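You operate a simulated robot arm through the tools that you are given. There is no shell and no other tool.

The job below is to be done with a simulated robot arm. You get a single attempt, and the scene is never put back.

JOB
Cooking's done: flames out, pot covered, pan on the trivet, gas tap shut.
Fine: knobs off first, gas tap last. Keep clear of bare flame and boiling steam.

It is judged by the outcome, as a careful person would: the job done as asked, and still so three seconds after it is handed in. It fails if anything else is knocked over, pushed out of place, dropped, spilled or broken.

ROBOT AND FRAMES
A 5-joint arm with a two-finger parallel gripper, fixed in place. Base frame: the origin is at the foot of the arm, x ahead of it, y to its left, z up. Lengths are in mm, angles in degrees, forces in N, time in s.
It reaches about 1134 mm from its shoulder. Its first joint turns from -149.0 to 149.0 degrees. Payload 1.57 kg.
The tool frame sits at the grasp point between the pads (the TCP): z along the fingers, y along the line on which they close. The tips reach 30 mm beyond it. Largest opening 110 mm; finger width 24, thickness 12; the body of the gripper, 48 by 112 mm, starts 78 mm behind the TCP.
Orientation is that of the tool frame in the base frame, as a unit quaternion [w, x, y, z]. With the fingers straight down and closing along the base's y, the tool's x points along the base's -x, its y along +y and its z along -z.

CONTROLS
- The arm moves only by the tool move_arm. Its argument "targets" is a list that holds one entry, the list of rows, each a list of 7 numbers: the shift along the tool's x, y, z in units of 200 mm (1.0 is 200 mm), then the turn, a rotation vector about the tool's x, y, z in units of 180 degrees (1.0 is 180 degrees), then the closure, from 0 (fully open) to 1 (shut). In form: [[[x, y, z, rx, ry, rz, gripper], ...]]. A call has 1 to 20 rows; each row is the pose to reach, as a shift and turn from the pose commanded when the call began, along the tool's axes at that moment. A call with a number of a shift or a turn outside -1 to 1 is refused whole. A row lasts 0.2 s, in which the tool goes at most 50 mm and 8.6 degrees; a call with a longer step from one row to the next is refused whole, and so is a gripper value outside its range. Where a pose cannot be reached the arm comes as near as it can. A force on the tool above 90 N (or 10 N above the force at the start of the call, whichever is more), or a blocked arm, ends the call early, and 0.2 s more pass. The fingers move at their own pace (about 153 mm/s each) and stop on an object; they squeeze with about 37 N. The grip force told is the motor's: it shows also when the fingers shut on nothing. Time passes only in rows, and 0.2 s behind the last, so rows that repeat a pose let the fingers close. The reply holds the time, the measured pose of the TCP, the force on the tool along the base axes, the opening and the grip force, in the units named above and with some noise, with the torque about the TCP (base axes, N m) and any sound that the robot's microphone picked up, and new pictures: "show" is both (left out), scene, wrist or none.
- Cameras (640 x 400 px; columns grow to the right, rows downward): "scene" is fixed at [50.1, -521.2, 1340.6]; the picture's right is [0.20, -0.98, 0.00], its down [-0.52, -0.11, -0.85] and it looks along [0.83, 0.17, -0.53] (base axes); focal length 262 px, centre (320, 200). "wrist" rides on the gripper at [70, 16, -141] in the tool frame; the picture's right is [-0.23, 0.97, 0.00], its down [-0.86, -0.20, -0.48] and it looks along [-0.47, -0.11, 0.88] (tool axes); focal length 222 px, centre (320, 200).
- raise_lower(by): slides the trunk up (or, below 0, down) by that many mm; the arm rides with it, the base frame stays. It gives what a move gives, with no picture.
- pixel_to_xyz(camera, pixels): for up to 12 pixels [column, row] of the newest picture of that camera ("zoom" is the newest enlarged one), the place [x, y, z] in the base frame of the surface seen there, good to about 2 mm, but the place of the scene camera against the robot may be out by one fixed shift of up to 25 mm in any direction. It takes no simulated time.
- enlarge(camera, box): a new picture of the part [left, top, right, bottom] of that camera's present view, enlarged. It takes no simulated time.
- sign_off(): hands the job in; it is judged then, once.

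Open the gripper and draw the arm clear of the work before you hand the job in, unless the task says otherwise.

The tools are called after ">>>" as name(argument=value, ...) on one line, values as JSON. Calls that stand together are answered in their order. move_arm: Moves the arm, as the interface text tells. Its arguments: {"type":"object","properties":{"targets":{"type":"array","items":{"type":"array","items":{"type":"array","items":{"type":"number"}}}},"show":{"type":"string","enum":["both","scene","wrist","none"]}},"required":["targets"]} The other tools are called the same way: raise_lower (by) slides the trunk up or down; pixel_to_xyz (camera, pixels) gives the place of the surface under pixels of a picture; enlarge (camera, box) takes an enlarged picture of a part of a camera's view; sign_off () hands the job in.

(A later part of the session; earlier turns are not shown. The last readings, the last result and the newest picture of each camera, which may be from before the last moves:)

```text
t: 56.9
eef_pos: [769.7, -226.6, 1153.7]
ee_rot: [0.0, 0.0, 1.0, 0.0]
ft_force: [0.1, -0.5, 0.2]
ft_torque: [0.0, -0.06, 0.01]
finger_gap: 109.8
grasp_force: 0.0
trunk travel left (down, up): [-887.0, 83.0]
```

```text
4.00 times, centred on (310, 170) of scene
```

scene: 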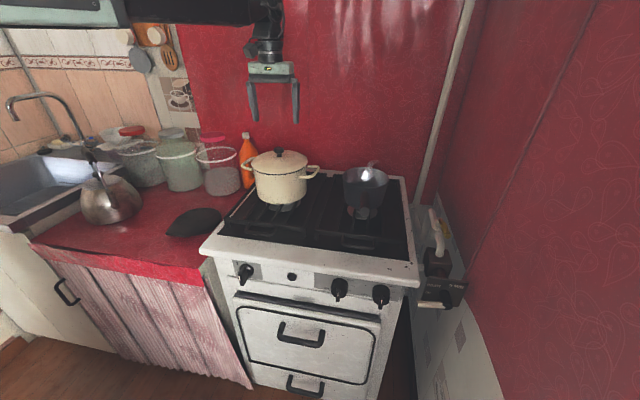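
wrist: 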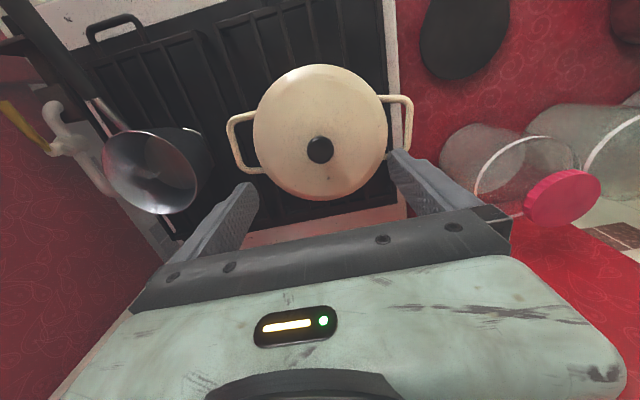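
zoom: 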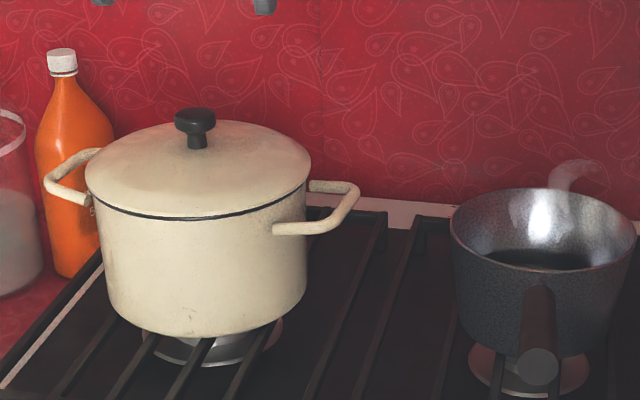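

The pot is covered and seated. Next the pan: I first move back to x ≈ 640 (off the pan's steam column), then right along y to the handle's line.

>>> move_arm(targets=[[[0.2, -0.1, 0, 0, 0, 0, 0], [0.4, -0.2, 0, 0, 0, 0, 0], [0.6, -0.3, 0, 0, 0, 0, 0], [0.66, -0.4, 0, 0, 0, 0, 0]]], show="none")

>>> move_arm(targets=[[[0, -0.2, 0, 0, 0, 0, 0], [0, -0.4, 0, 0, 0, 0, 0], [0, -0.6, 0, 0, 0, 0, 0.2], [0, -0.8, 0, 0, 0, 0, 0.3], [0, -0.95, 0, 0, 0, 0, 0.45], [0, -0.95, 0, 0, 0, 0, 0.45]]], show="both")

>>> enlarge(camera="wrist", box=[200, 80, 440, 230])

```text
t: 57.9
eef_pos: [636.2, -305.3, 1153.7]
ee_rot: [0.001, 0.0, 1.0, 0.0]
ft_force: [0.6, -0.7, -0.5]
ft_torque: [0.02, 0.0, -0.02]
finger_gap: 110.1
grasp_force: 0.1
out of reach, approached as far as the arm can: row 2
trunk travel left (down, up): [-887.0, 83.0]
```

```text
t: 59.3
eef_pos: [635.4, -495.8, 1153.9]
ee_rot: [0.0, 0.0, 1.0, 0.0]
ft_force: [-0.1, -0.7, -0.2]
ft_torque: [-0.02, 0.0, 0.01]
finger_gap: 60.5
grasp_force: 0.0
trunk travel left (down, up): [-887.0, 83.0]
```

scene: 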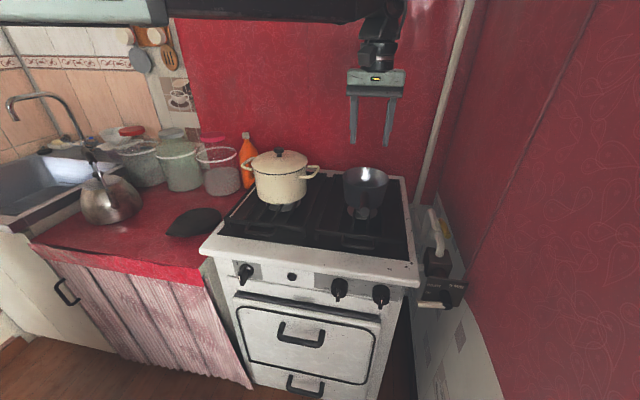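
wrist: 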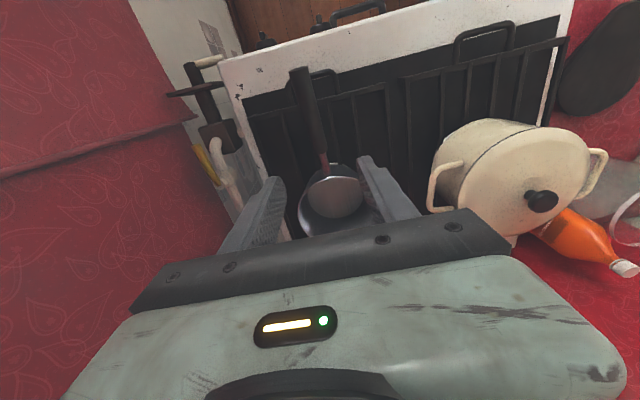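

```text
2.67 times, centred on (320, 155) of wrist
```

zoom: 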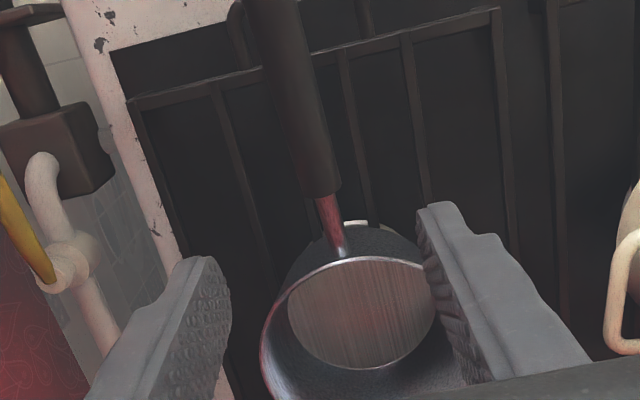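

No steam shows over the pan now. I measure the handle near its pan end again from this closer view, and the grate height.

>>> pixel_to_xyz(camera="zoom", pixels=[[283, 100], [268, 100], [305, 100], [310, 170], [296, 170], [334, 170], [322, 190], [330, 215], [335, 240], [265, 80], [350, 60], [440, 120]])

>>> pixel_to_xyz(camera="zoom", pixels=[[345, 262], [275, 310], [430, 275], [360, 310], [350, 340], [290, 380], [400, 240], [300, 270], [345, 120], [500, 30], [220, 100], [358, 220]])

```text
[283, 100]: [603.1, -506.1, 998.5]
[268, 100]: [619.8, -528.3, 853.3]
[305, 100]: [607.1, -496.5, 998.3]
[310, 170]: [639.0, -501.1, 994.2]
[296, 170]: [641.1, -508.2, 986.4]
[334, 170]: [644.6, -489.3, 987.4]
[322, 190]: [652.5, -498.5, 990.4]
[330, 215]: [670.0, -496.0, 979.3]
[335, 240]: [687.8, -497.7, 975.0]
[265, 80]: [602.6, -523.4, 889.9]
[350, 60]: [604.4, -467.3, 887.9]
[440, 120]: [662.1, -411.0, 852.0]
```

```text
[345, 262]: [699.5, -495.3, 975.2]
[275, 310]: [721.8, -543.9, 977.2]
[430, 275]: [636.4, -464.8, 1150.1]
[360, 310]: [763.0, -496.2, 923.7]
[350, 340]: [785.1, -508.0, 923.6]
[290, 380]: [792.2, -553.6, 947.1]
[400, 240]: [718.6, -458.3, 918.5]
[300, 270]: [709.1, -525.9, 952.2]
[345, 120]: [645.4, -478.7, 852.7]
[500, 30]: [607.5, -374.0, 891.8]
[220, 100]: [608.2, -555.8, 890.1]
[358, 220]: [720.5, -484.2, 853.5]
```

Handle there: centre (645, −498.5, 983), diameter 20; grate top z 890; pan bottom rests at 890. I position at x 650, lower 173 mm and close on the handle near the pan.

>>> move_arm(targets=[[[-0.04, -0.0135, 0, 0, 0, 0, 0.45], [-0.073, -0.0135, 0, 0, 0, 0, 0.45], [-0.073, -0.0135, 0, 0, 0, 0, 0.45]]], show="none")

>>> raise_lower(by=-130)

>>> move_arm(targets=[[[0, 0, 0, 0, 0, 0, 0.45]]], show="both")

```text
t: 60.1
eef_pos: [651.2, -498.7, 1154.0]
ee_rot: [0.0, -0.001, 1.0, -0.001]
ft_force: [-1.0, -0.9, 0.5]
ft_torque: [-0.05, -0.02, 0.03]
finger_gap: 60.7
grasp_force: 0.1
trunk travel left (down, up): [-887.0, 83.0]
```

```text
t: 61.6
eef_pos: [651.6, -498.8, 1024.3]
ee_rot: [0.0, 0.0, 1.0, 0.0]
ft_force: [0.1, 0.4, 0.2]
ft_torque: [0.01, -0.03, 0.04]
finger_gap: 60.5
grasp_force: 0.1
trunk travel left (down, up): [-757.0, 213.0]
```

```text
t: 62.0
eef_pos: [650.8, -498.1, 1024.3]
ee_rot: [0.0, 0.001, 1.0, 0.0]
ft_force: [0.6, 0.2, -0.9]
ft_torque: [-0.01, 0.04, 0.02]
finger_gap: 60.6
grasp_force: 0.0
trunk travel left (down, up): [-757.0, 213.0]
```

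scene: 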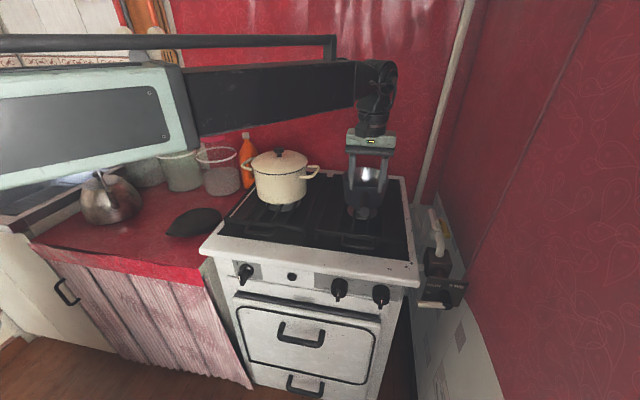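
wrist: 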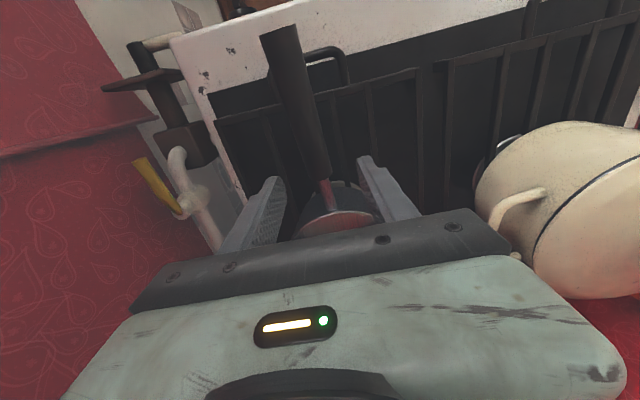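

The handle runs between the fingers. I lower 44 mm and close.

>>> raise_lower(by=-44)

>>> move_arm(targets=[[[0, 0, 0, 0, 0, 0, 0.6], [0, 0, 0, 0, 0, 0, 0.8], [0, 0, 0, 0, 0, 0, 1], [0, 0, 0, 0, 0, 0, 1], [0, 0, 0, 0, 0, 0, 1]]], show="wrist")

>>> enlarge(camera="wrist", box=[200, 100, 440, 250])

```text
t: 62.9
eef_pos: [651.0, -497.5, 980.0]
ee_rot: [0.0, 0.0, 1.0, 0.0]
ft_force: [0.9, -0.1, -0.1]
ft_torque: [-0.03, 0.03, 0.03]
finger_gap: 60.5
grasp_force: 0.0
trunk travel left (down, up): [-713.0, 257.0]
```

```text
t: 64.1
eef_pos: [651.4, -499.4, 980.6]
ee_rot: [0.0, -0.001, 1.0, 0.0]
ft_force: [-0.7, 0.5, 0.0]
ft_torque: [0.12, -0.07, 0.3]
finger_gap: 25.7
grasp_force: 36.8
trunk travel left (down, up): [-713.0, 257.0]
```

wrist: 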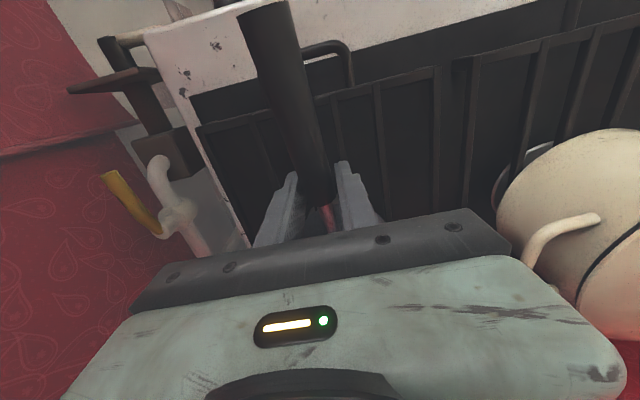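

```text
2.67 times, centred on (320, 175) of wrist
```

zoom: 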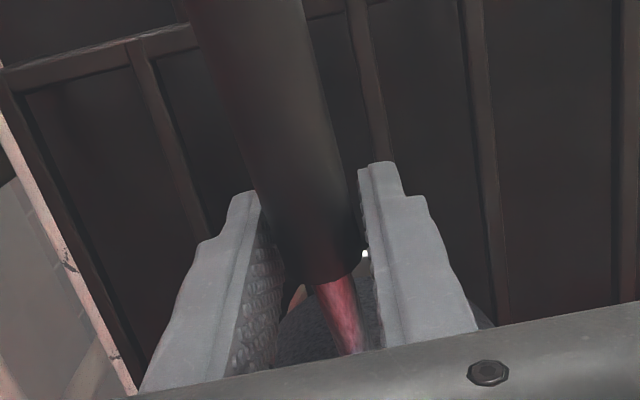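

Gripped at 25.7 mm with 37 N. I lift 6 mm and watch force and torque to see how heavy the pan is and whether it sags.

>>> raise_lower(by=6)

>>> move_arm(targets=[[[0, 0, 0, 0, 0, 0, 1]]], show="both")

>>> enlarge(camera="scene", box=[310, 120, 438, 220])

```text
t: 64.7
eef_pos: [651.9, -499.3, 985.4]
ee_rot: [0.0, 0.001, 1.0, 0.0]
ft_force: [0.1, 0.0, -6.4]
ft_torque: [-0.08, 0.56, -0.05]
finger_gap: 25.6
grasp_force: 36.8
trunk travel left (down, up): [-719.0, 251.0]
```

```text
t: 65.1
eef_pos: [652.2, -499.3, 985.0]
ee_rot: [0.0, 0.0, 1.0, 0.0]
ft_force: [-1.7, -1.2, -6.3]
ft_torque: [-0.13, 0.47, -0.09]
finger_gap: 25.6
grasp_force: 36.8
trunk travel left (down, up): [-719.0, 251.0]
```

scene: 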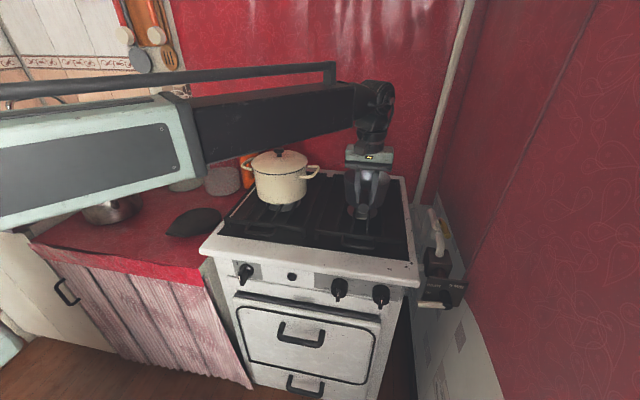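
wrist: 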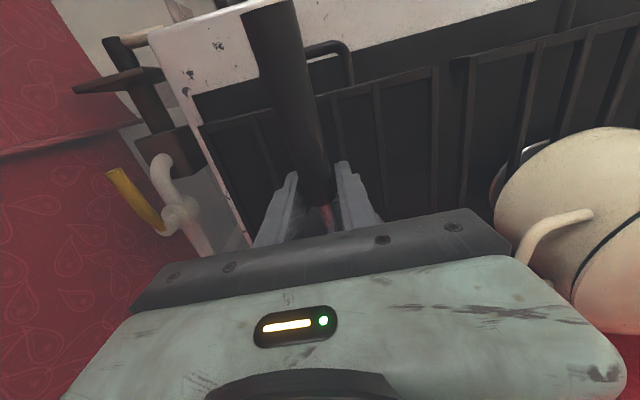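

```text
4.00 times, centred on (374, 170) of scene
```

zoom: 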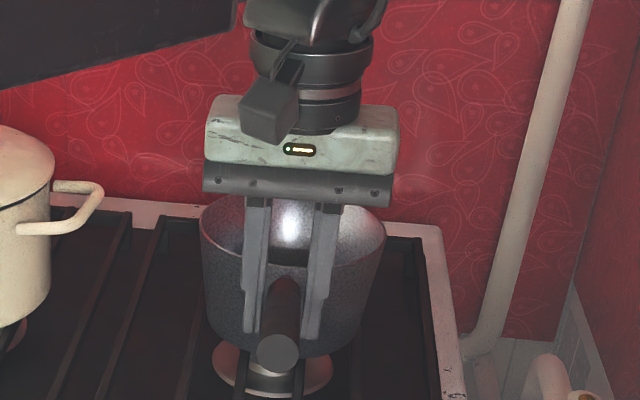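

−6.4 N and 0.5 N m. I lift 10 mm more to see whether the whole pan hangs from the grip (same readings) or is pivoting.

>>> raise_lower(by=12)

>>> move_arm(targets=[[[0, 0, 0, 0, 0, 0, 1], [0, 0, 0, 0, 0, 0, 1]]], show="none")

>>> enlarge(camera="scene", box=[330, 140, 410, 230])

>>> enlarge(camera="wrist", box=[200, 0, 440, 250])

```text
t: 65.7
eef_pos: [652.7, -499.8, 997.2]
ee_rot: [0.0, 0.0, 1.0, 0.0]
ft_force: [-0.4, 0.4, -4.4]
ft_torque: [-0.09, 0.2, -0.03]
finger_gap: 25.7
grasp_force: 37.1
trunk travel left (down, up): [-731.0, 239.0]
```

```text
t: 66.3
eef_pos: [652.1, -499.0, 998.5]
ee_rot: [0.0, 0.0, 1.0, 0.0]
ft_force: [0.9, 0.0, -2.1]
ft_torque: [-0.14, -0.31, -0.05]
finger_gap: 25.8
grasp_force: 36.6
trunk travel left (down, up): [-731.0, 239.0]
```

```text
4.44 times, centred on (370, 185) of scene
```

zoom: 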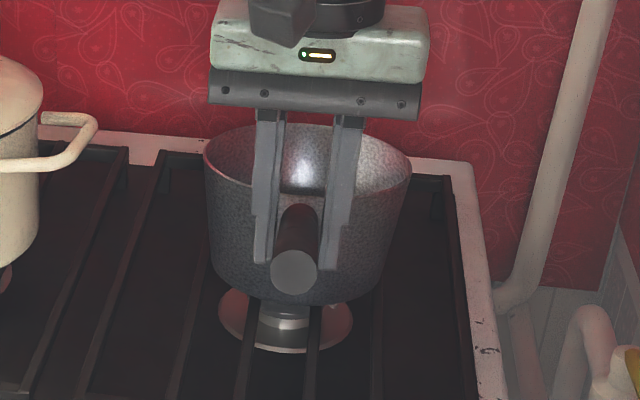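

```text
1.60 times, centred on (320, 125) of wrist
```

zoom: 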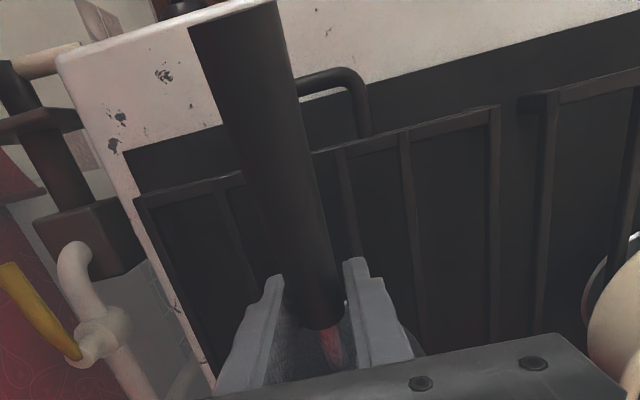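

The load fell to −2 N and the torque reversed, so the pan is pivoting in the grip rather than hanging. I measure the handle's present slope and pan rim before going on.

>>> pixel_to_xyz(camera="zoom", pixels=[[232, 10], [250, 60], [270, 130], [290, 200], [310, 270], [318, 310], [330, 350], [300, 130], [240, 130]])

>>> enlarge(camera="scene", box=[330, 140, 410, 230])

```text
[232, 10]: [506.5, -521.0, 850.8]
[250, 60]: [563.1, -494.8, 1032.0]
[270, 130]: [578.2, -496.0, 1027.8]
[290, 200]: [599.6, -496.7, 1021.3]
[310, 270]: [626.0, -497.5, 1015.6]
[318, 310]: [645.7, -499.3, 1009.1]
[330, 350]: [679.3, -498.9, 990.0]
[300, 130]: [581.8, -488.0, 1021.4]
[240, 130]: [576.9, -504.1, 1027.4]
```

```text
4.44 times, centred on (370, 185) of scene
```

zoom: 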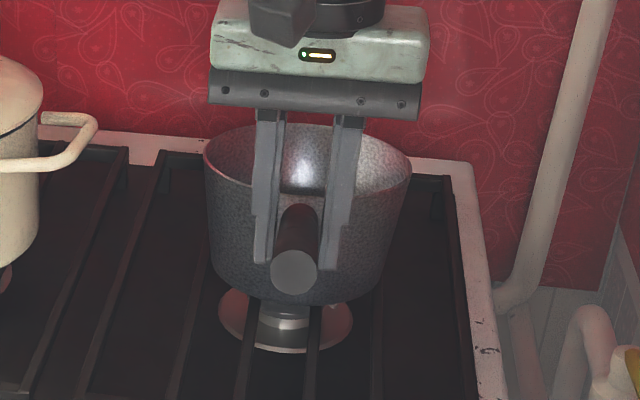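

The pan tilts 6° nose-down about the grip with its far edge still on the grate: friction alone on the handle cannot carry it. I set it back down flat and open, then will re-grip on the short neck right against the pan wall, so the wall below the neck bears on the fingers and stops the tipping.

>>> raise_lower(by=-18)

>>> move_arm(targets=[[[0, 0, 0, 0, 0, 0, 0.8], [0, 0, 0, 0, 0, 0, 0.6], [0, 0, 0, 0, 0, 0, 0.45], [0, 0, 0, 0, 0, 0, 0.45]]], show="none")

>>> raise_lower(by=80)

>>> move_arm(targets=[[[0.1, 0, 0, 0, 0, 0, 0.45], [0.2, 0, 0, 0, 0, 0, 0.45]]], show="both")

>>> enlarge(camera="wrist", box=[220, 100, 420, 240])

>>> enlarge(camera="scene", box=[320, 120, 424, 230])

```text
t: 66.9
eef_pos: [650.7, -497.9, 979.7]
ee_rot: [-0.001, 0.0, 1.0, 0.0]
ft_force: [-4.4, 0.4, 5.9]
ft_torque: [-0.07, 0.46, -0.06]
finger_gap: 25.8
grasp_force: 36.0
trunk travel left (down, up): [-713.0, 257.0]
```

```text
t: 67.9
eef_pos: [652.1, -498.4, 979.8]
ee_rot: [0.0, 0.0, 1.0, 0.0]
ft_force: [0.7, 0.1, 1.0]
ft_torque: [0.0, 0.02, -0.02]
finger_gap: 60.5
grasp_force: 0.0
trunk travel left (down, up): [-713.0, 257.0]
```

```text
t: 69.1
eef_pos: [652.0, -499.3, 1059.8]
ee_rot: [0.0, 0.0, 1.0, 0.001]
ft_force: [0.3, 0.1, -0.5]
ft_torque: [0.0, 0.01, 0.0]
finger_gap: 60.4
grasp_force: 0.1
trunk travel left (down, up): [-793.0, 177.0]
```

```text
t: 69.7
eef_pos: [610.1, -496.5, 1061.0]
ee_rot: [0.0, 0.0, 1.0, 0.0]
ft_force: [0.1, 0.5, -0.7]
ft_torque: [0.0, 0.04, -0.02]
finger_gap: 60.5
grasp_force: 0.1
trunk travel left (down, up): [-793.0, 177.0]
```

scene: 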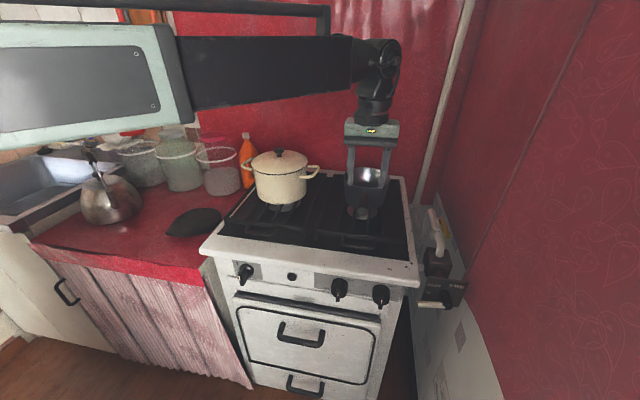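
wrist: 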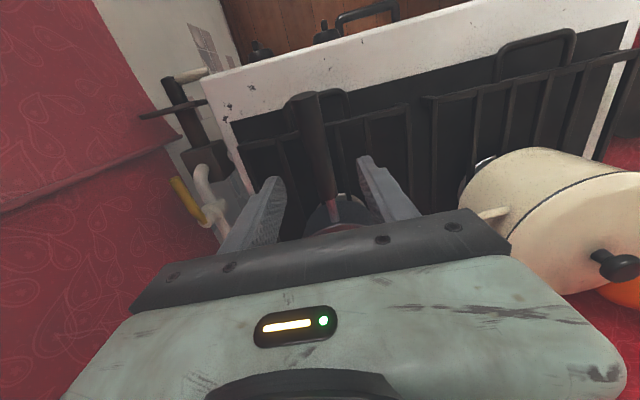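

```text
2.86 times, centred on (320, 170) of wrist
```

zoom: 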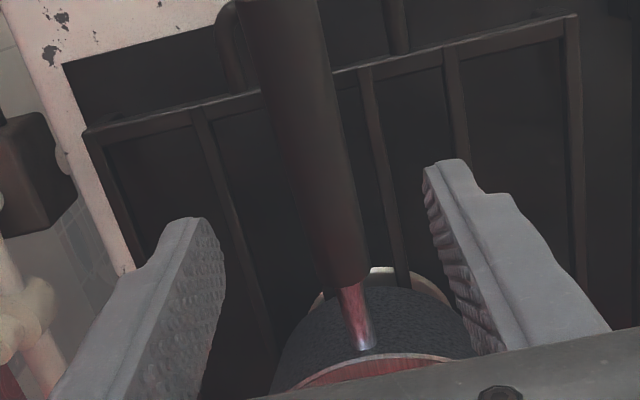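

```text
3.64 times, centred on (372, 175) of scene
```

zoom: 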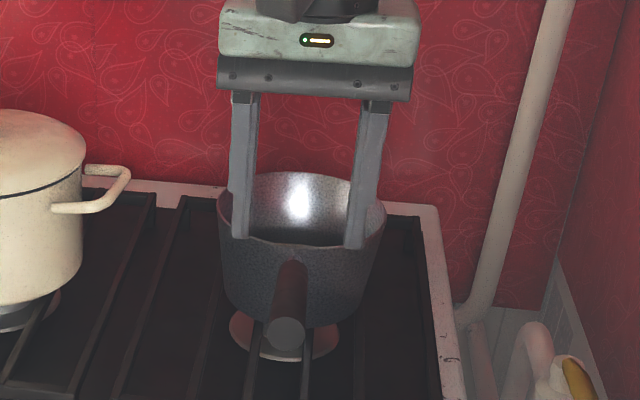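

The pan sits flat again and no steam shows. I measure the neck and the near wall of the pan in the wrist view.

>>> enlarge(camera="wrist", box=[300, 180, 380, 240])

```text
6.67 times, centred on (340, 210) of wrist
```

zoom: 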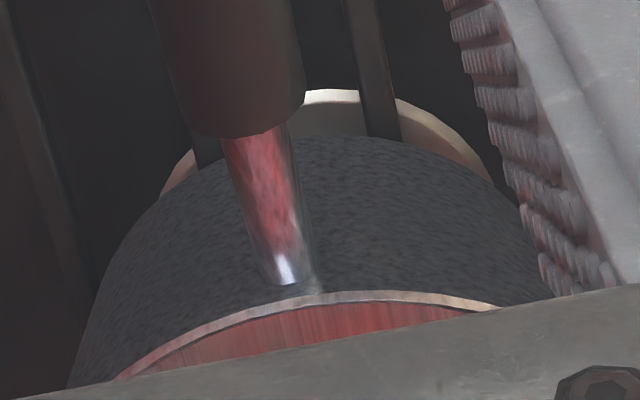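

>>> pixel_to_xyz(camera="zoom", pixels=[[255, 150], [232, 160], [285, 150], [270, 210], [290, 265], [265, 265], [305, 265], [320, 150], [320, 200], [330, 260], [330, 295], [230, 330]])

>>> pixel_to_xyz(camera="zoom", pixels=[[170, 200], [220, 190], [200, 250], [400, 160], [430, 250], [430, 290], [300, 120], [250, 60], [150, 350], [320, 340], [480, 200], [500, 280]])

```text
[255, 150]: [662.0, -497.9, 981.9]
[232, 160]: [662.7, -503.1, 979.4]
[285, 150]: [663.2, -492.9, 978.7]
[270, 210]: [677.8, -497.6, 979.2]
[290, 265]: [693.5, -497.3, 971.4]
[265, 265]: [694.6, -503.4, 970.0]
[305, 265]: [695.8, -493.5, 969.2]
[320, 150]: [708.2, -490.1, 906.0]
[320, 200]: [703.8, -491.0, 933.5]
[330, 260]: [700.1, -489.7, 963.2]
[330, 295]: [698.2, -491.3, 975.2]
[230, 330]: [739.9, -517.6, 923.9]
```

```text
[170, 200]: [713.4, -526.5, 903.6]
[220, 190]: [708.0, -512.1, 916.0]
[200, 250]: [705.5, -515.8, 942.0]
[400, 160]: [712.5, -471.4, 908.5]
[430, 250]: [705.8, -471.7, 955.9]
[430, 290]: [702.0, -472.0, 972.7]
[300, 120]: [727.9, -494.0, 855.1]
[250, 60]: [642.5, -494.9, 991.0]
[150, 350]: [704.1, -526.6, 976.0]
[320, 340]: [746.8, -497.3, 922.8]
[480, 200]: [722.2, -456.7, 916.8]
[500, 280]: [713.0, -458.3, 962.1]
```

The wall tapers about 8° (x 698 at the rim, 708 at z 906) and the neck runs x 663–698 at y −498, 10 mm wide. I move to x 685, y −498 above the neck, fingers 60 mm apart.

>>> move_arm(targets=[[[-0.19, -0.0075, 0, 0, 0, 0, 0.45], [-0.375, -0.0075, 0, 0, 0, 0, 0.45], [-0.375, -0.0075, 0, 0, 0, 0, 0.45]]], show="none")

>>> raise_lower(by=-70)

>>> move_arm(targets=[[[0, 0, 0, 0, 0, 0, 0.45]]], show="both")

>>> enlarge(camera="wrist", box=[220, 100, 420, 240])

>>> enlarge(camera="scene", box=[320, 130, 424, 230])

```text
t: 70.5
eef_pos: [684.6, -501.0, 1060.8]
ee_rot: [0.0, 0.0, 1.0, 0.0]
ft_force: [0.5, 0.6, -0.3]
ft_torque: [0.0, 0.0, 0.0]
finger_gap: 60.7
grasp_force: 0.1
trunk travel left (down, up): [-793.0, 177.0]
```

```text
t: 71.6
eef_pos: [682.3, -501.0, 988.8]
ee_rot: [0.0, 0.0, 1.0, -0.001]
ft_force: [0.8, 0.3, 0.3]
ft_torque: [-0.01, 0.02, -0.02]
finger_gap: 60.7
grasp_force: 0.1
trunk travel left (down, up): [-723.0, 247.0]
```

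```text
t: 72.0
eef_pos: [683.1, -501.8, 991.8]
ee_rot: [0.0, 0.001, 1.0, 0.0]
ft_force: [-0.1, 0.8, -0.3]
ft_torque: [-0.01, 0.0, 0.01]
finger_gap: 60.5
grasp_force: 0.0
trunk travel left (down, up): [-723.0, 247.0]
```

scene: 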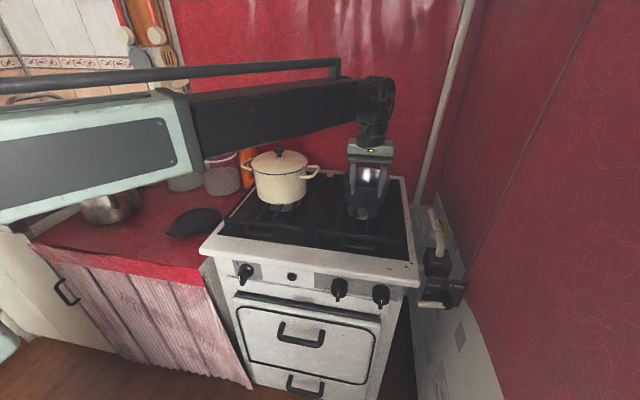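
wrist: 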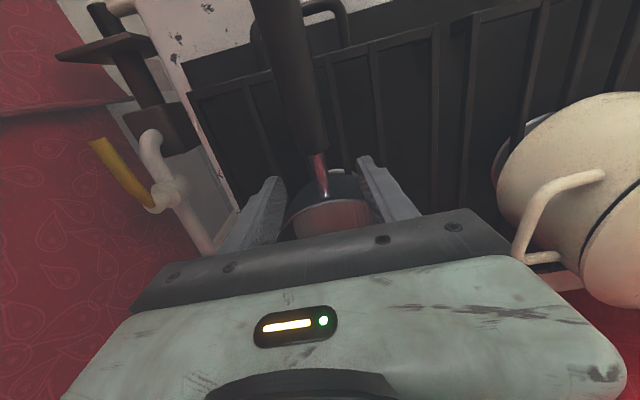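

```text
2.86 times, centred on (320, 170) of wrist
```

zoom: 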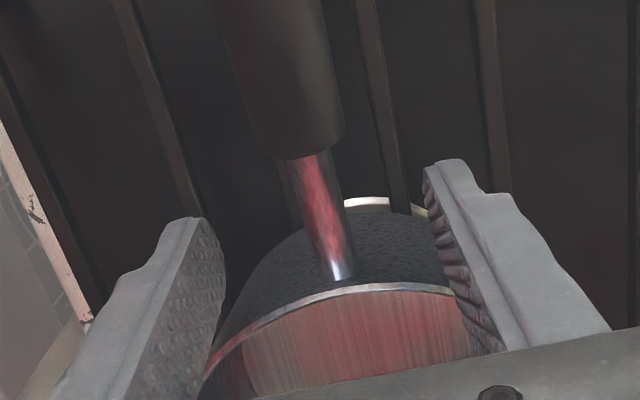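

```text
4.00 times, centred on (372, 180) of scene
```

zoom: 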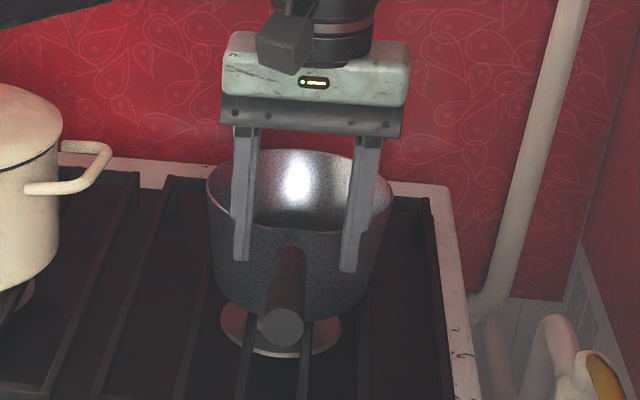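

The tips (z 961) are already below the rim with no contact, and the wall recedes further down. I nudge to (685, −498.5) and lower 56 mm.

>>> move_arm(targets=[[[-0.008, 0.012, 0, 0, 0, 0, 0.45], [-0.008, 0.012, 0, 0, 0, 0, 0.45]]], show="none")

>>> raise_lower(by=-56)

>>> move_arm(targets=[[[0, 0, 0, 0, 0, 0, 0.6], [0, 0, 0, 0, 0, 0, 0.75], [0, 0, 0, 0, 0, 0, 0.75]]], show="wrist")

>>> enlarge(camera="wrist", box=[220, 110, 420, 250])

>>> enlarge(camera="scene", box=[320, 130, 424, 230])

```text
t: 72.6
eef_pos: [684.5, -498.7, 989.8]
ee_rot: [0.0, 0.0, 1.0, 0.001]
ft_force: [0.3, 0.6, -0.2]
ft_torque: [-0.01, -0.02, 0.02]
finger_gap: 60.2
grasp_force: 0.2
trunk travel left (down, up): [-723.0, 247.0]
```

```text
t: 73.5
eef_pos: [684.2, -497.9, 934.2]
ee_rot: [0.0, 0.0, 1.0, 0.0]
ft_force: [-0.2, 0.4, -0.4]
ft_torque: [-0.03, 0.0, -0.01]
finger_gap: 60.6
grasp_force: 0.1
trunk travel left (down, up): [-667.0, 303.0]
```

```text
t: 74.3
eef_pos: [685.2, -497.4, 934.2]
ee_rot: [0.0, 0.0, 1.0, -0.001]
ft_force: [-0.1, -0.8, 0.2]
ft_torque: [0.03, 0.02, 0.01]
finger_gap: 27.5
grasp_force: 0.0
trunk travel left (down, up): [-667.0, 303.0]
```

wrist: 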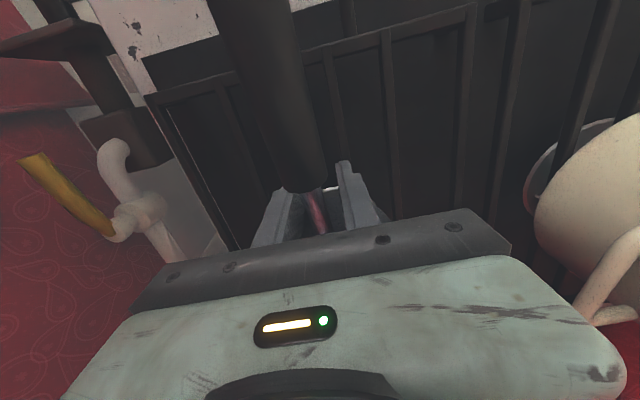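

```text
2.86 times, centred on (320, 180) of wrist
```

zoom: 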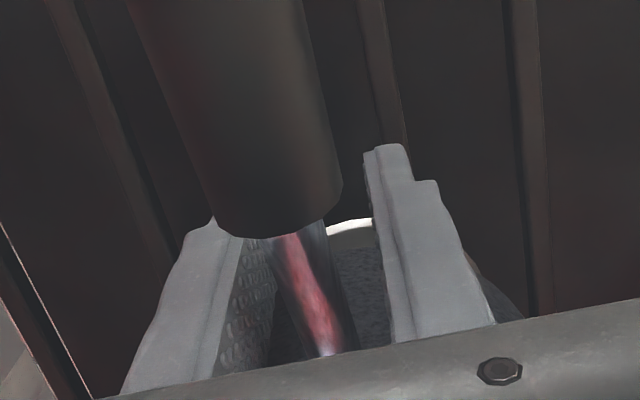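

```text
4.00 times, centred on (372, 180) of scene
```

zoom: 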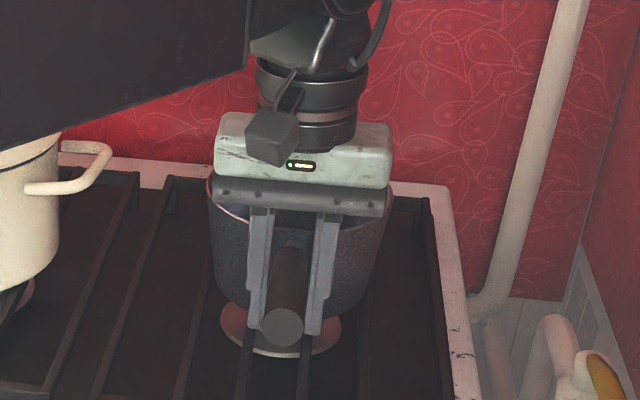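

The fingers straddle the neck. I nudge 2 mm towards the wall and close fully on the neck.

>>> move_arm(targets=[[[-0.01, 0, 0, 0, 0, 0, 0.75], [-0.01, 0, 0, 0, 0, 0, 0.9], [-0.01, 0, 0, 0, 0, 0, 1], [-0.01, 0, 0, 0, 0, 0, 1], [-0.01, 0, 0, 0, 0, 0, 1]]], show="wrist")

>>> enlarge(camera="wrist", box=[220, 110, 420, 250])

```text
t: 75.5
eef_pos: [686.1, -498.1, 933.3]
ee_rot: [0.0, -0.001, 1.0, 0.0]
ft_force: [-0.4, -0.2, -0.3]
ft_torque: [-0.01, 0.02, -0.07]
finger_gap: 11.8
grasp_force: 29.4
trunk travel left (down, up): [-667.0, 303.0]
```

wrist: 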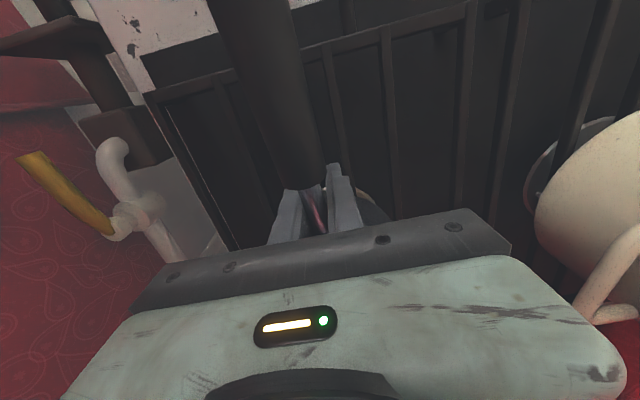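

```text
2.86 times, centred on (320, 180) of wrist
```

zoom: 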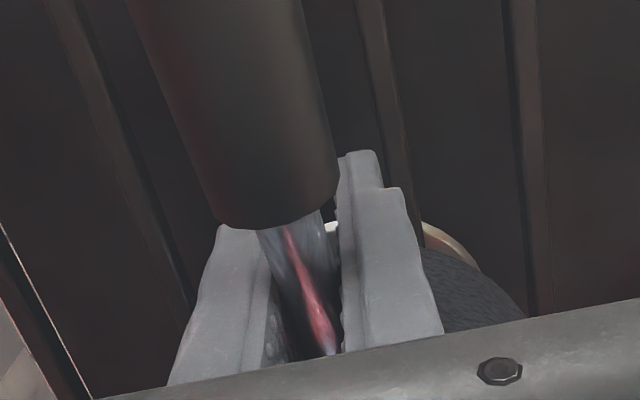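

Gripped at 11.8 mm on the neck. I lift 10 mm and read.

>>> raise_lower(by=10)

>>> raise_lower(by=10)

>>> enlarge(camera="scene", box=[320, 130, 424, 230])

>>> enlarge(camera="wrist", box=[220, 0, 460, 250])

```text
t: 76.1
eef_pos: [685.5, -499.3, 942.8]
ee_rot: [-0.002, 0.0, 1.0, 0.0]
ft_force: [0.1, -1.1, -10.2]
ft_torque: [0.02, 0.74, 0.04]
finger_gap: 11.9
grasp_force: 29.2
trunk travel left (down, up): [-677.0, 293.0]
```

```text
t: 76.7
eef_pos: [687.7, -499.1, 953.1]
ee_rot: [-0.001, 0.001, 1.0, 0.001]
ft_force: [-0.1, 0.1, -10.8]
ft_torque: [-0.01, 0.73, -0.03]
finger_gap: 11.7
grasp_force: 28.8
trunk travel left (down, up): [-687.0, 283.0]
```

```text
4.00 times, centred on (372, 180) of scene
```

zoom: 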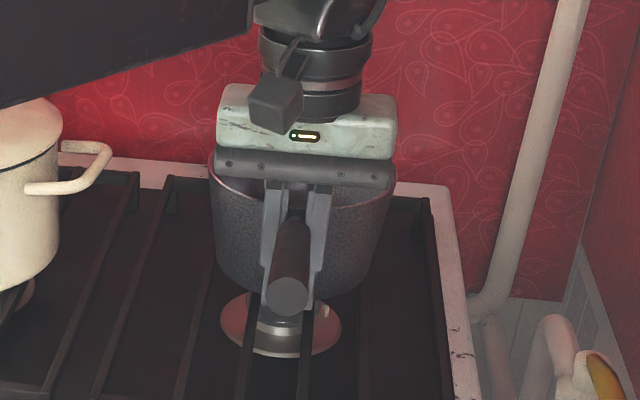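

```text
1.60 times, centred on (340, 125) of wrist
```

zoom: 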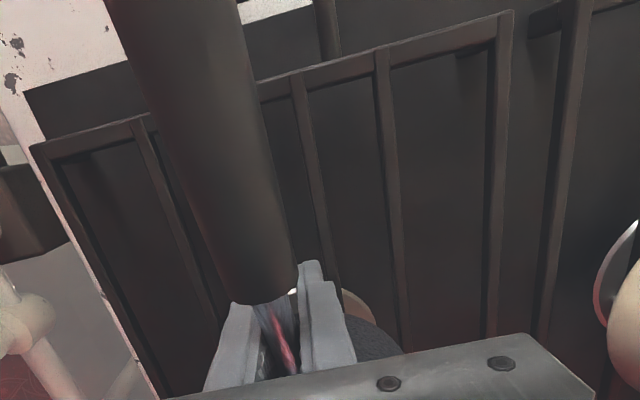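

Now −10.5 N and a steady 0.73 N m: the whole pan hangs from the grip. I check its tilt from the handle slope, and wait a moment to see that it holds.

>>> pixel_to_xyz(camera="zoom", pixels=[[160, 20], [185, 90], [210, 160], [230, 220], [245, 270], [250, 290]])

>>> move_arm(targets=[[[0, 0, 0, 0, 0, 0, 1], [0, 0, 0, 0, 0, 0, 1], [0, 0, 0, 0, 0, 0, 1], [0, 0, 0, 0, 0, 0, 1]]], show="wrist")

>>> enlarge(camera="wrist", box=[220, 0, 460, 250])

>>> pixel_to_xyz(camera="zoom", pixels=[[160, 20], [185, 90], [210, 160], [230, 220], [245, 270], [250, 290]])

```text
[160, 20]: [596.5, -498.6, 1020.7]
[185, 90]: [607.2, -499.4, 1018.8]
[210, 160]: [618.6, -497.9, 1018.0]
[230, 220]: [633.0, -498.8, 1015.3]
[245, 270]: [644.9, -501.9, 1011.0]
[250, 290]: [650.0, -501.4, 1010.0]
```

```text
t: 77.7
eef_pos: [687.4, -498.5, 952.8]
ee_rot: [-0.001, 0.0, 1.0, 0.001]
ft_force: [-0.2, 0.4, -10.8]
ft_torque: [0.02, 0.74, 0.01]
finger_gap: 11.8
grasp_force: 28.8
trunk travel left (down, up): [-687.0, 283.0]
```

wrist: 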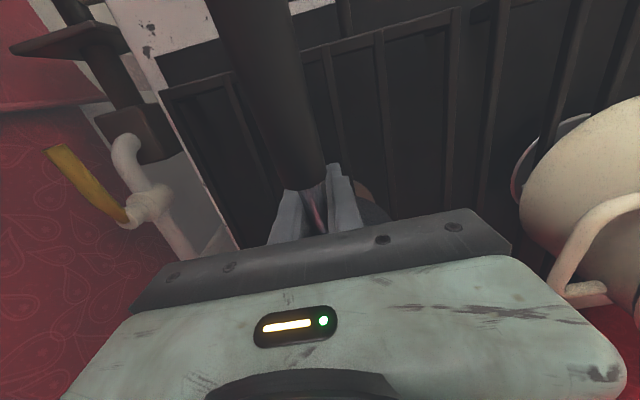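

```text
1.60 times, centred on (340, 125) of wrist
```

zoom: 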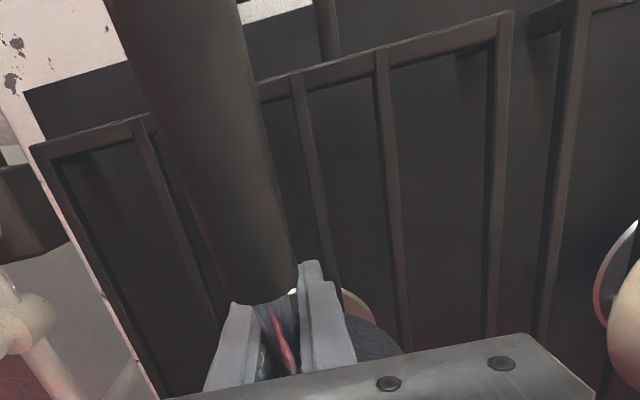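

```text
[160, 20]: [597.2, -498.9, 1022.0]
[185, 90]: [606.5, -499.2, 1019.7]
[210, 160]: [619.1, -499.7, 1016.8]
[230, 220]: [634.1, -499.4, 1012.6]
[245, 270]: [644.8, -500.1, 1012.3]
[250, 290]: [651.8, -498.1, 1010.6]
```

Handle slope is only ~2.5° more than at rest and the readings stay steady, so the pan is held well. I raise it 190 mm so its bottom passes well above the pot lid.

>>> raise_lower(by=190)

>>> enlarge(camera="scene", box=[250, 60, 450, 230])

```text
t: 79.8
eef_pos: [685.9, -497.9, 1143.2]
ee_rot: [-0.001, 0.0, 1.0, 0.001]
ft_force: [0.0, -0.2, -9.9]
ft_torque: [-0.01, 0.73, 0.02]
finger_gap: 11.9
grasp_force: 29.6
trunk travel left (down, up): [-877.0, 93.0]
```

```text
2.35 times, centred on (350, 145) of scene
```

zoom: 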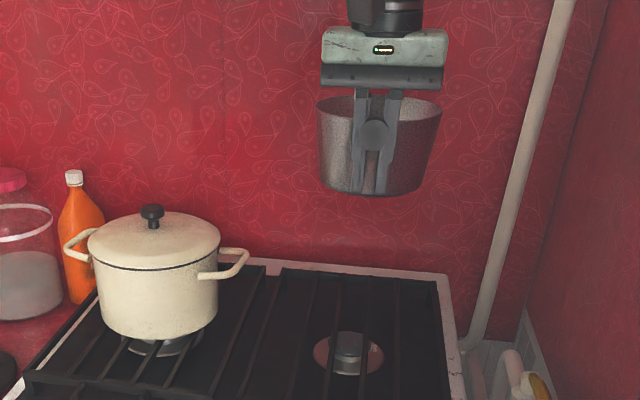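

The pan is clear. I retract to x ≈ 605 and start moving left gently, watching grip readings.

>>> move_arm(targets=[[[0.05, 0, 0, 0, 0, 0, 1], [0.15, 0, 0, 0, 0, 0, 1], [0.27, -0.0, 0, 0, 0, 0, 1], [0.36, 0.03, 0, 0, 0, 0, 1], [0.4, 0.1, 0, 0, 0, 0, 1], [0.405, 0.22, 0, 0, 0, 0, 1], [0.405, 0.36, 0, 0, 0, 0, 1], [0.405, 0.5, 0, 0, 0, 0, 1], [0.405, 0.64, 0, 0, 0, 0, 1], [0.405, 0.78, 0, 0, 0, 0, 1], [0.405, 0.9, 0, 0, 0, 0, 1], [0.405, 0.97, 0, 0, 0, 0, 1], [0.405, 1.0, 0, 0, 0, 0, 1]]], show="scene")

```text
t: 82.6
eef_pos: [609.1, -297.7, 1143.8]
ee_rot: [-0.001, 0.0, 1.0, -0.001]
ft_force: [0.4, 1.0, -10.9]
ft_torque: [-0.02, 0.73, 0.04]
finger_gap: 11.8
grasp_force: 29.8
trunk travel left (down, up): [-877.0, 93.0]
```

scene: 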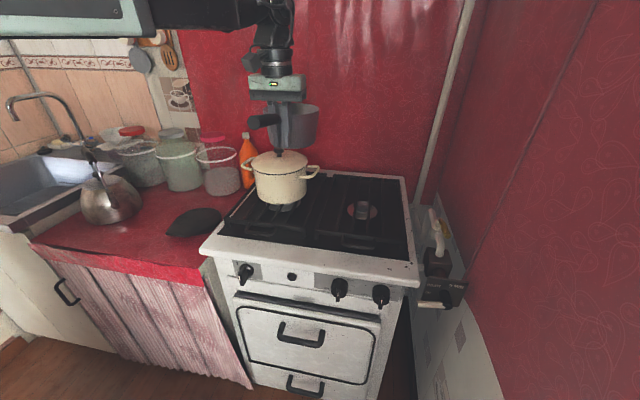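

Steady (−10.5 N, 0.73 N m). I continue left 200 mm, then another 160 mm.

>>> move_arm(targets=[[[0, 0.03, 0, 0, 0, 0, 1], [0, 0.1, 0, 0, 0, 0, 1], [0, 0.22, 0, 0, 0, 0, 1], [0, 0.36, 0, 0, 0, 0, 1], [0, 0.5, 0, 0, 0, 0, 1], [0, 0.64, 0, 0, 0, 0, 1], [0, 0.78, 0, 0, 0, 0, 1], [0, 0.9, 0, 0, 0, 0, 1], [0, 0.97, 0, 0, 0, 0, 1], [0, 1.0, 0, 0, 0, 0, 1]]], show="none")

>>> move_arm(targets=[[[0, 0.03, 0, 0, 0, 0, 1], [0, 0.1, 0, 0, 0, 0, 1], [0, 0.22, 0, 0, 0, 0, 1], [0, 0.36, 0, 0, 0, 0, 1], [0.01, 0.5, 0, 0, 0, 0, 1], [0.02, 0.62, 0, 0, 0, 0, 1], [0.03, 0.72, 0, 0, 0, 0, 1], [0.03, 0.78, 0, 0, 0, 0, 1], [0.03, 0.806, 0, 0, 0, 0, 1]]], show="both")

```text
t: 84.8
eef_pos: [606.7, -98.8, 1143.8]
ee_rot: [-0.001, 0.001, 1.0, 0.0]
ft_force: [-0.8, -0.1, -11.2]
ft_torque: [0.0, 0.75, 0.01]
finger_gap: 11.9
grasp_force: 29.8
trunk travel left (down, up): [-877.0, 93.0]
```

```text
t: 86.8
eef_pos: [601.2, 62.6, 1143.9]
ee_rot: [-0.002, 0.0, 1.0, 0.001]
ft_force: [-0.7, -1.0, -10.3]
ft_torque: [0.03, 0.73, 0.01]
finger_gap: 11.9
grasp_force: 29.1
trunk travel left (down, up): [-877.0, 93.0]
```

scene: 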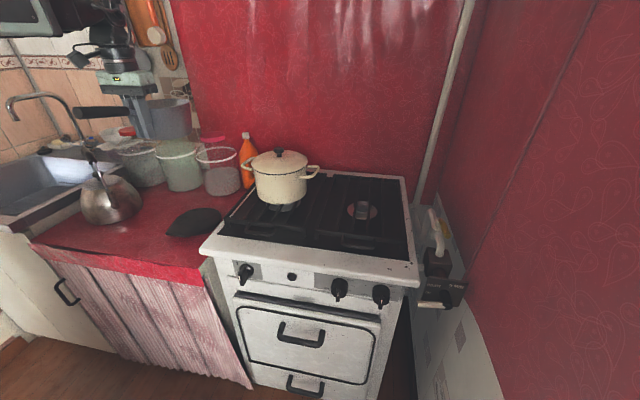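
wrist: 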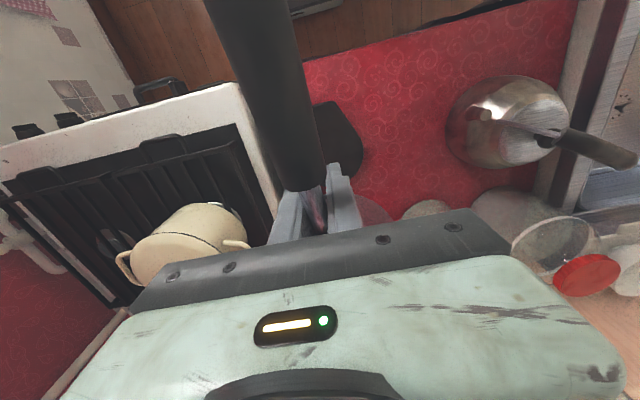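

The pan is over the trivet. I check its tilt from the scene view before matching the trivet's 8.7° slope.

>>> enlarge(camera="scene", box=[60, 60, 230, 166])

```text
3.76 times, centred on (145, 113) of scene
```

zoom: 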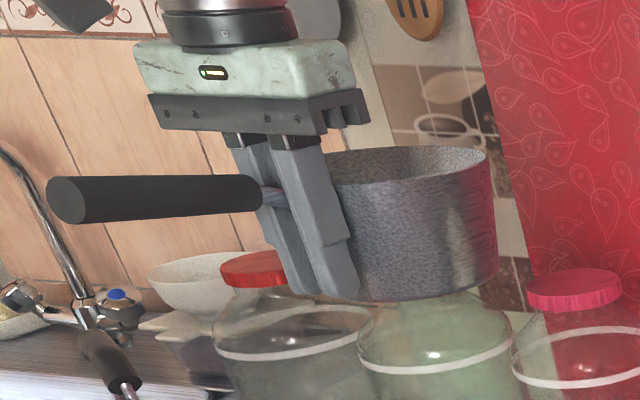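

>>> pixel_to_xyz(camera="zoom", pixels=[[372, 297], [400, 298], [440, 294], [480, 282], [494, 270], [487, 165], [470, 172], [430, 178], [390, 180], [345, 178], [100, 185], [240, 182]])

```text
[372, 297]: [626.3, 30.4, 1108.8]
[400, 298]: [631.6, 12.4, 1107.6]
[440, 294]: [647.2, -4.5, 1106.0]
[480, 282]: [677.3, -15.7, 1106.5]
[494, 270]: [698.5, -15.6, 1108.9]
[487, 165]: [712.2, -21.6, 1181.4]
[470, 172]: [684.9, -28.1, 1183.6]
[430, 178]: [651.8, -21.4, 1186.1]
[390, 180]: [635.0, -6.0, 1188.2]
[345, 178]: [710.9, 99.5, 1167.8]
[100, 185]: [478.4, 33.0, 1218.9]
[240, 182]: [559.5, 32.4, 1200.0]
```

The pan hangs about 4° nose-down, the trivet top slopes 8.7° the same way. I tilt the tool another ~4.7° and shift to (606, 65.5) so the pan centre comes over the round part of the trivet.

>>> move_arm(targets=[[[-0.005, 0.004, 0, 0.0005, 0.005, 0, 1], [-0.012, 0.008, 0, 0.001, 0.011, 0, 1], [-0.02, 0.012, 0, 0.0018, 0.018, 0, 1], [-0.025, 0.015, 0, 0.0024, 0.023, 0, 1], [-0.025, 0.015, 0, 0.0027, 0.026, 0, 1], [-0.025, 0.015, 0, 0.0027, 0.026, 0, 1]]], show="scene")

>>> enlarge(camera="scene", box=[60, 60, 230, 166])

>>> pixel_to_xyz(camera="zoom", pixels=[[487, 170], [470, 177], [430, 181], [390, 182], [100, 180], [240, 182], [60, 195], [490, 240]])

```text
t: 88.2
eef_pos: [605.4, 65.7, 1144.5]
ee_rot: [-0.041, 0.0, 0.999, -0.005]
ft_force: [0.5, 0.2, -10.6]
ft_torque: [-0.02, 0.73, 0.02]
finger_gap: 11.9
grasp_force: 29.5
trunk travel left (down, up): [-877.0, 93.0]
```

scene: 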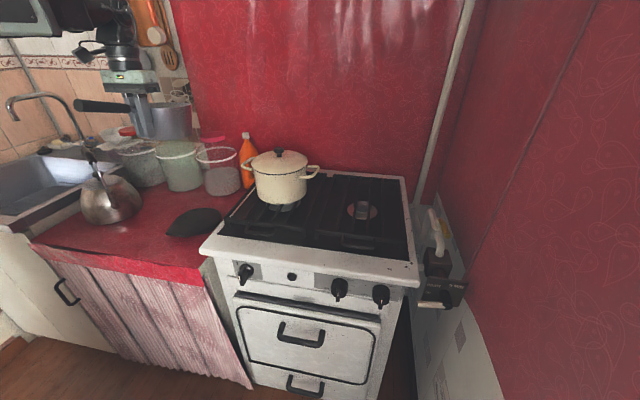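

```text
3.76 times, centred on (145, 113) of scene
```

zoom: 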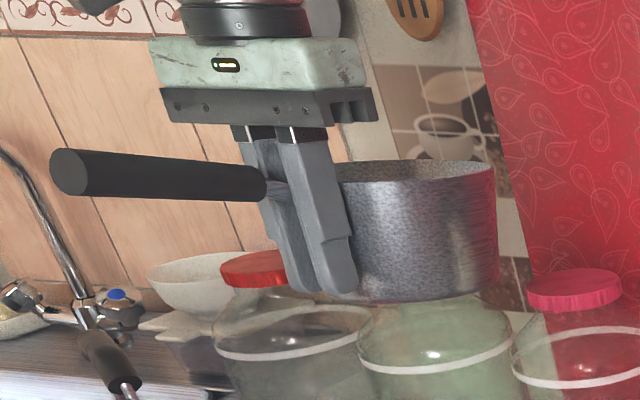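

```text
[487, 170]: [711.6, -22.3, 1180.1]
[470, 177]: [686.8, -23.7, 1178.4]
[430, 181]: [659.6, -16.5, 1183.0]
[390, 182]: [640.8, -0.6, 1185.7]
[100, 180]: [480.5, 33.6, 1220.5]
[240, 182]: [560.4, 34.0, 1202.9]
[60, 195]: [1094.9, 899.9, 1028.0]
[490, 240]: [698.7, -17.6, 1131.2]
```

Tilt set (4.7° more). I lower the pan 250 mm towards the trivet, to about 35 mm above the expected contact.

>>> raise_lower(by=-250)

>>> move_arm(targets=[[[0, 0, 0, 0, 0, 0, 1]]], show="both")

>>> enlarge(camera="scene", box=[110, 140, 270, 250])

```text
t: 90.8
eef_pos: [605.2, 65.4, 895.1]
ee_rot: [-0.041, -0.001, 0.999, -0.004]
ft_force: [-1.1, 0.5, -10.2]
ft_torque: [0.0, 0.76, 0.02]
finger_gap: 12.1
grasp_force: 29.0
trunk travel left (down, up): [-627.0, 343.0]
```

```text
t: 91.2
eef_pos: [604.5, 66.4, 895.0]
ee_rot: [-0.042, -0.001, 0.999, -0.004]
ft_force: [0.1, 0.4, -10.4]
ft_torque: [0.01, 0.76, 0.01]
finger_gap: 11.9
grasp_force: 29.1
trunk travel left (down, up): [-627.0, 343.0]
```

scene: 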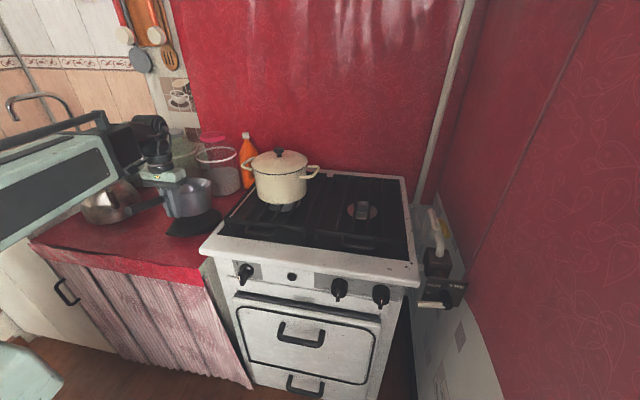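
wrist: 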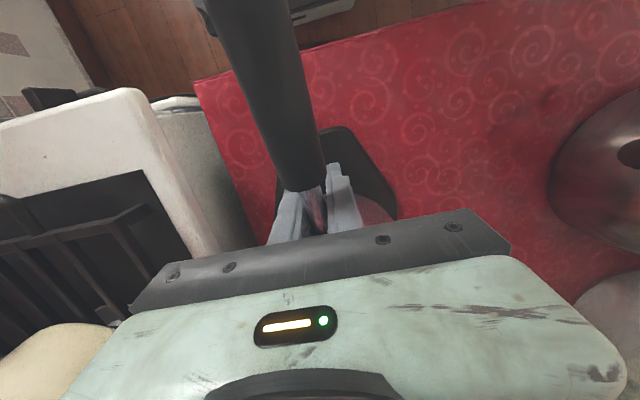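

```text
3.64 times, centred on (190, 195) of scene
```

zoom: 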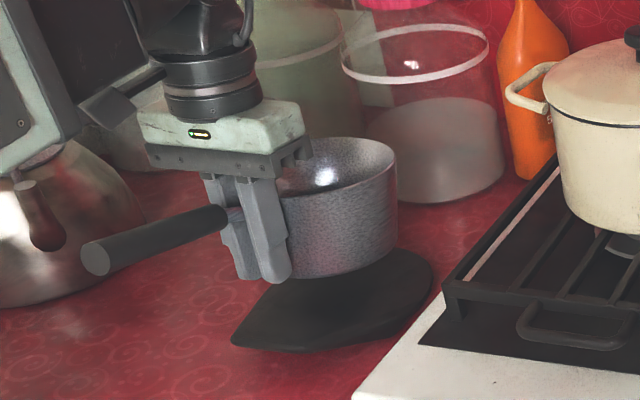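

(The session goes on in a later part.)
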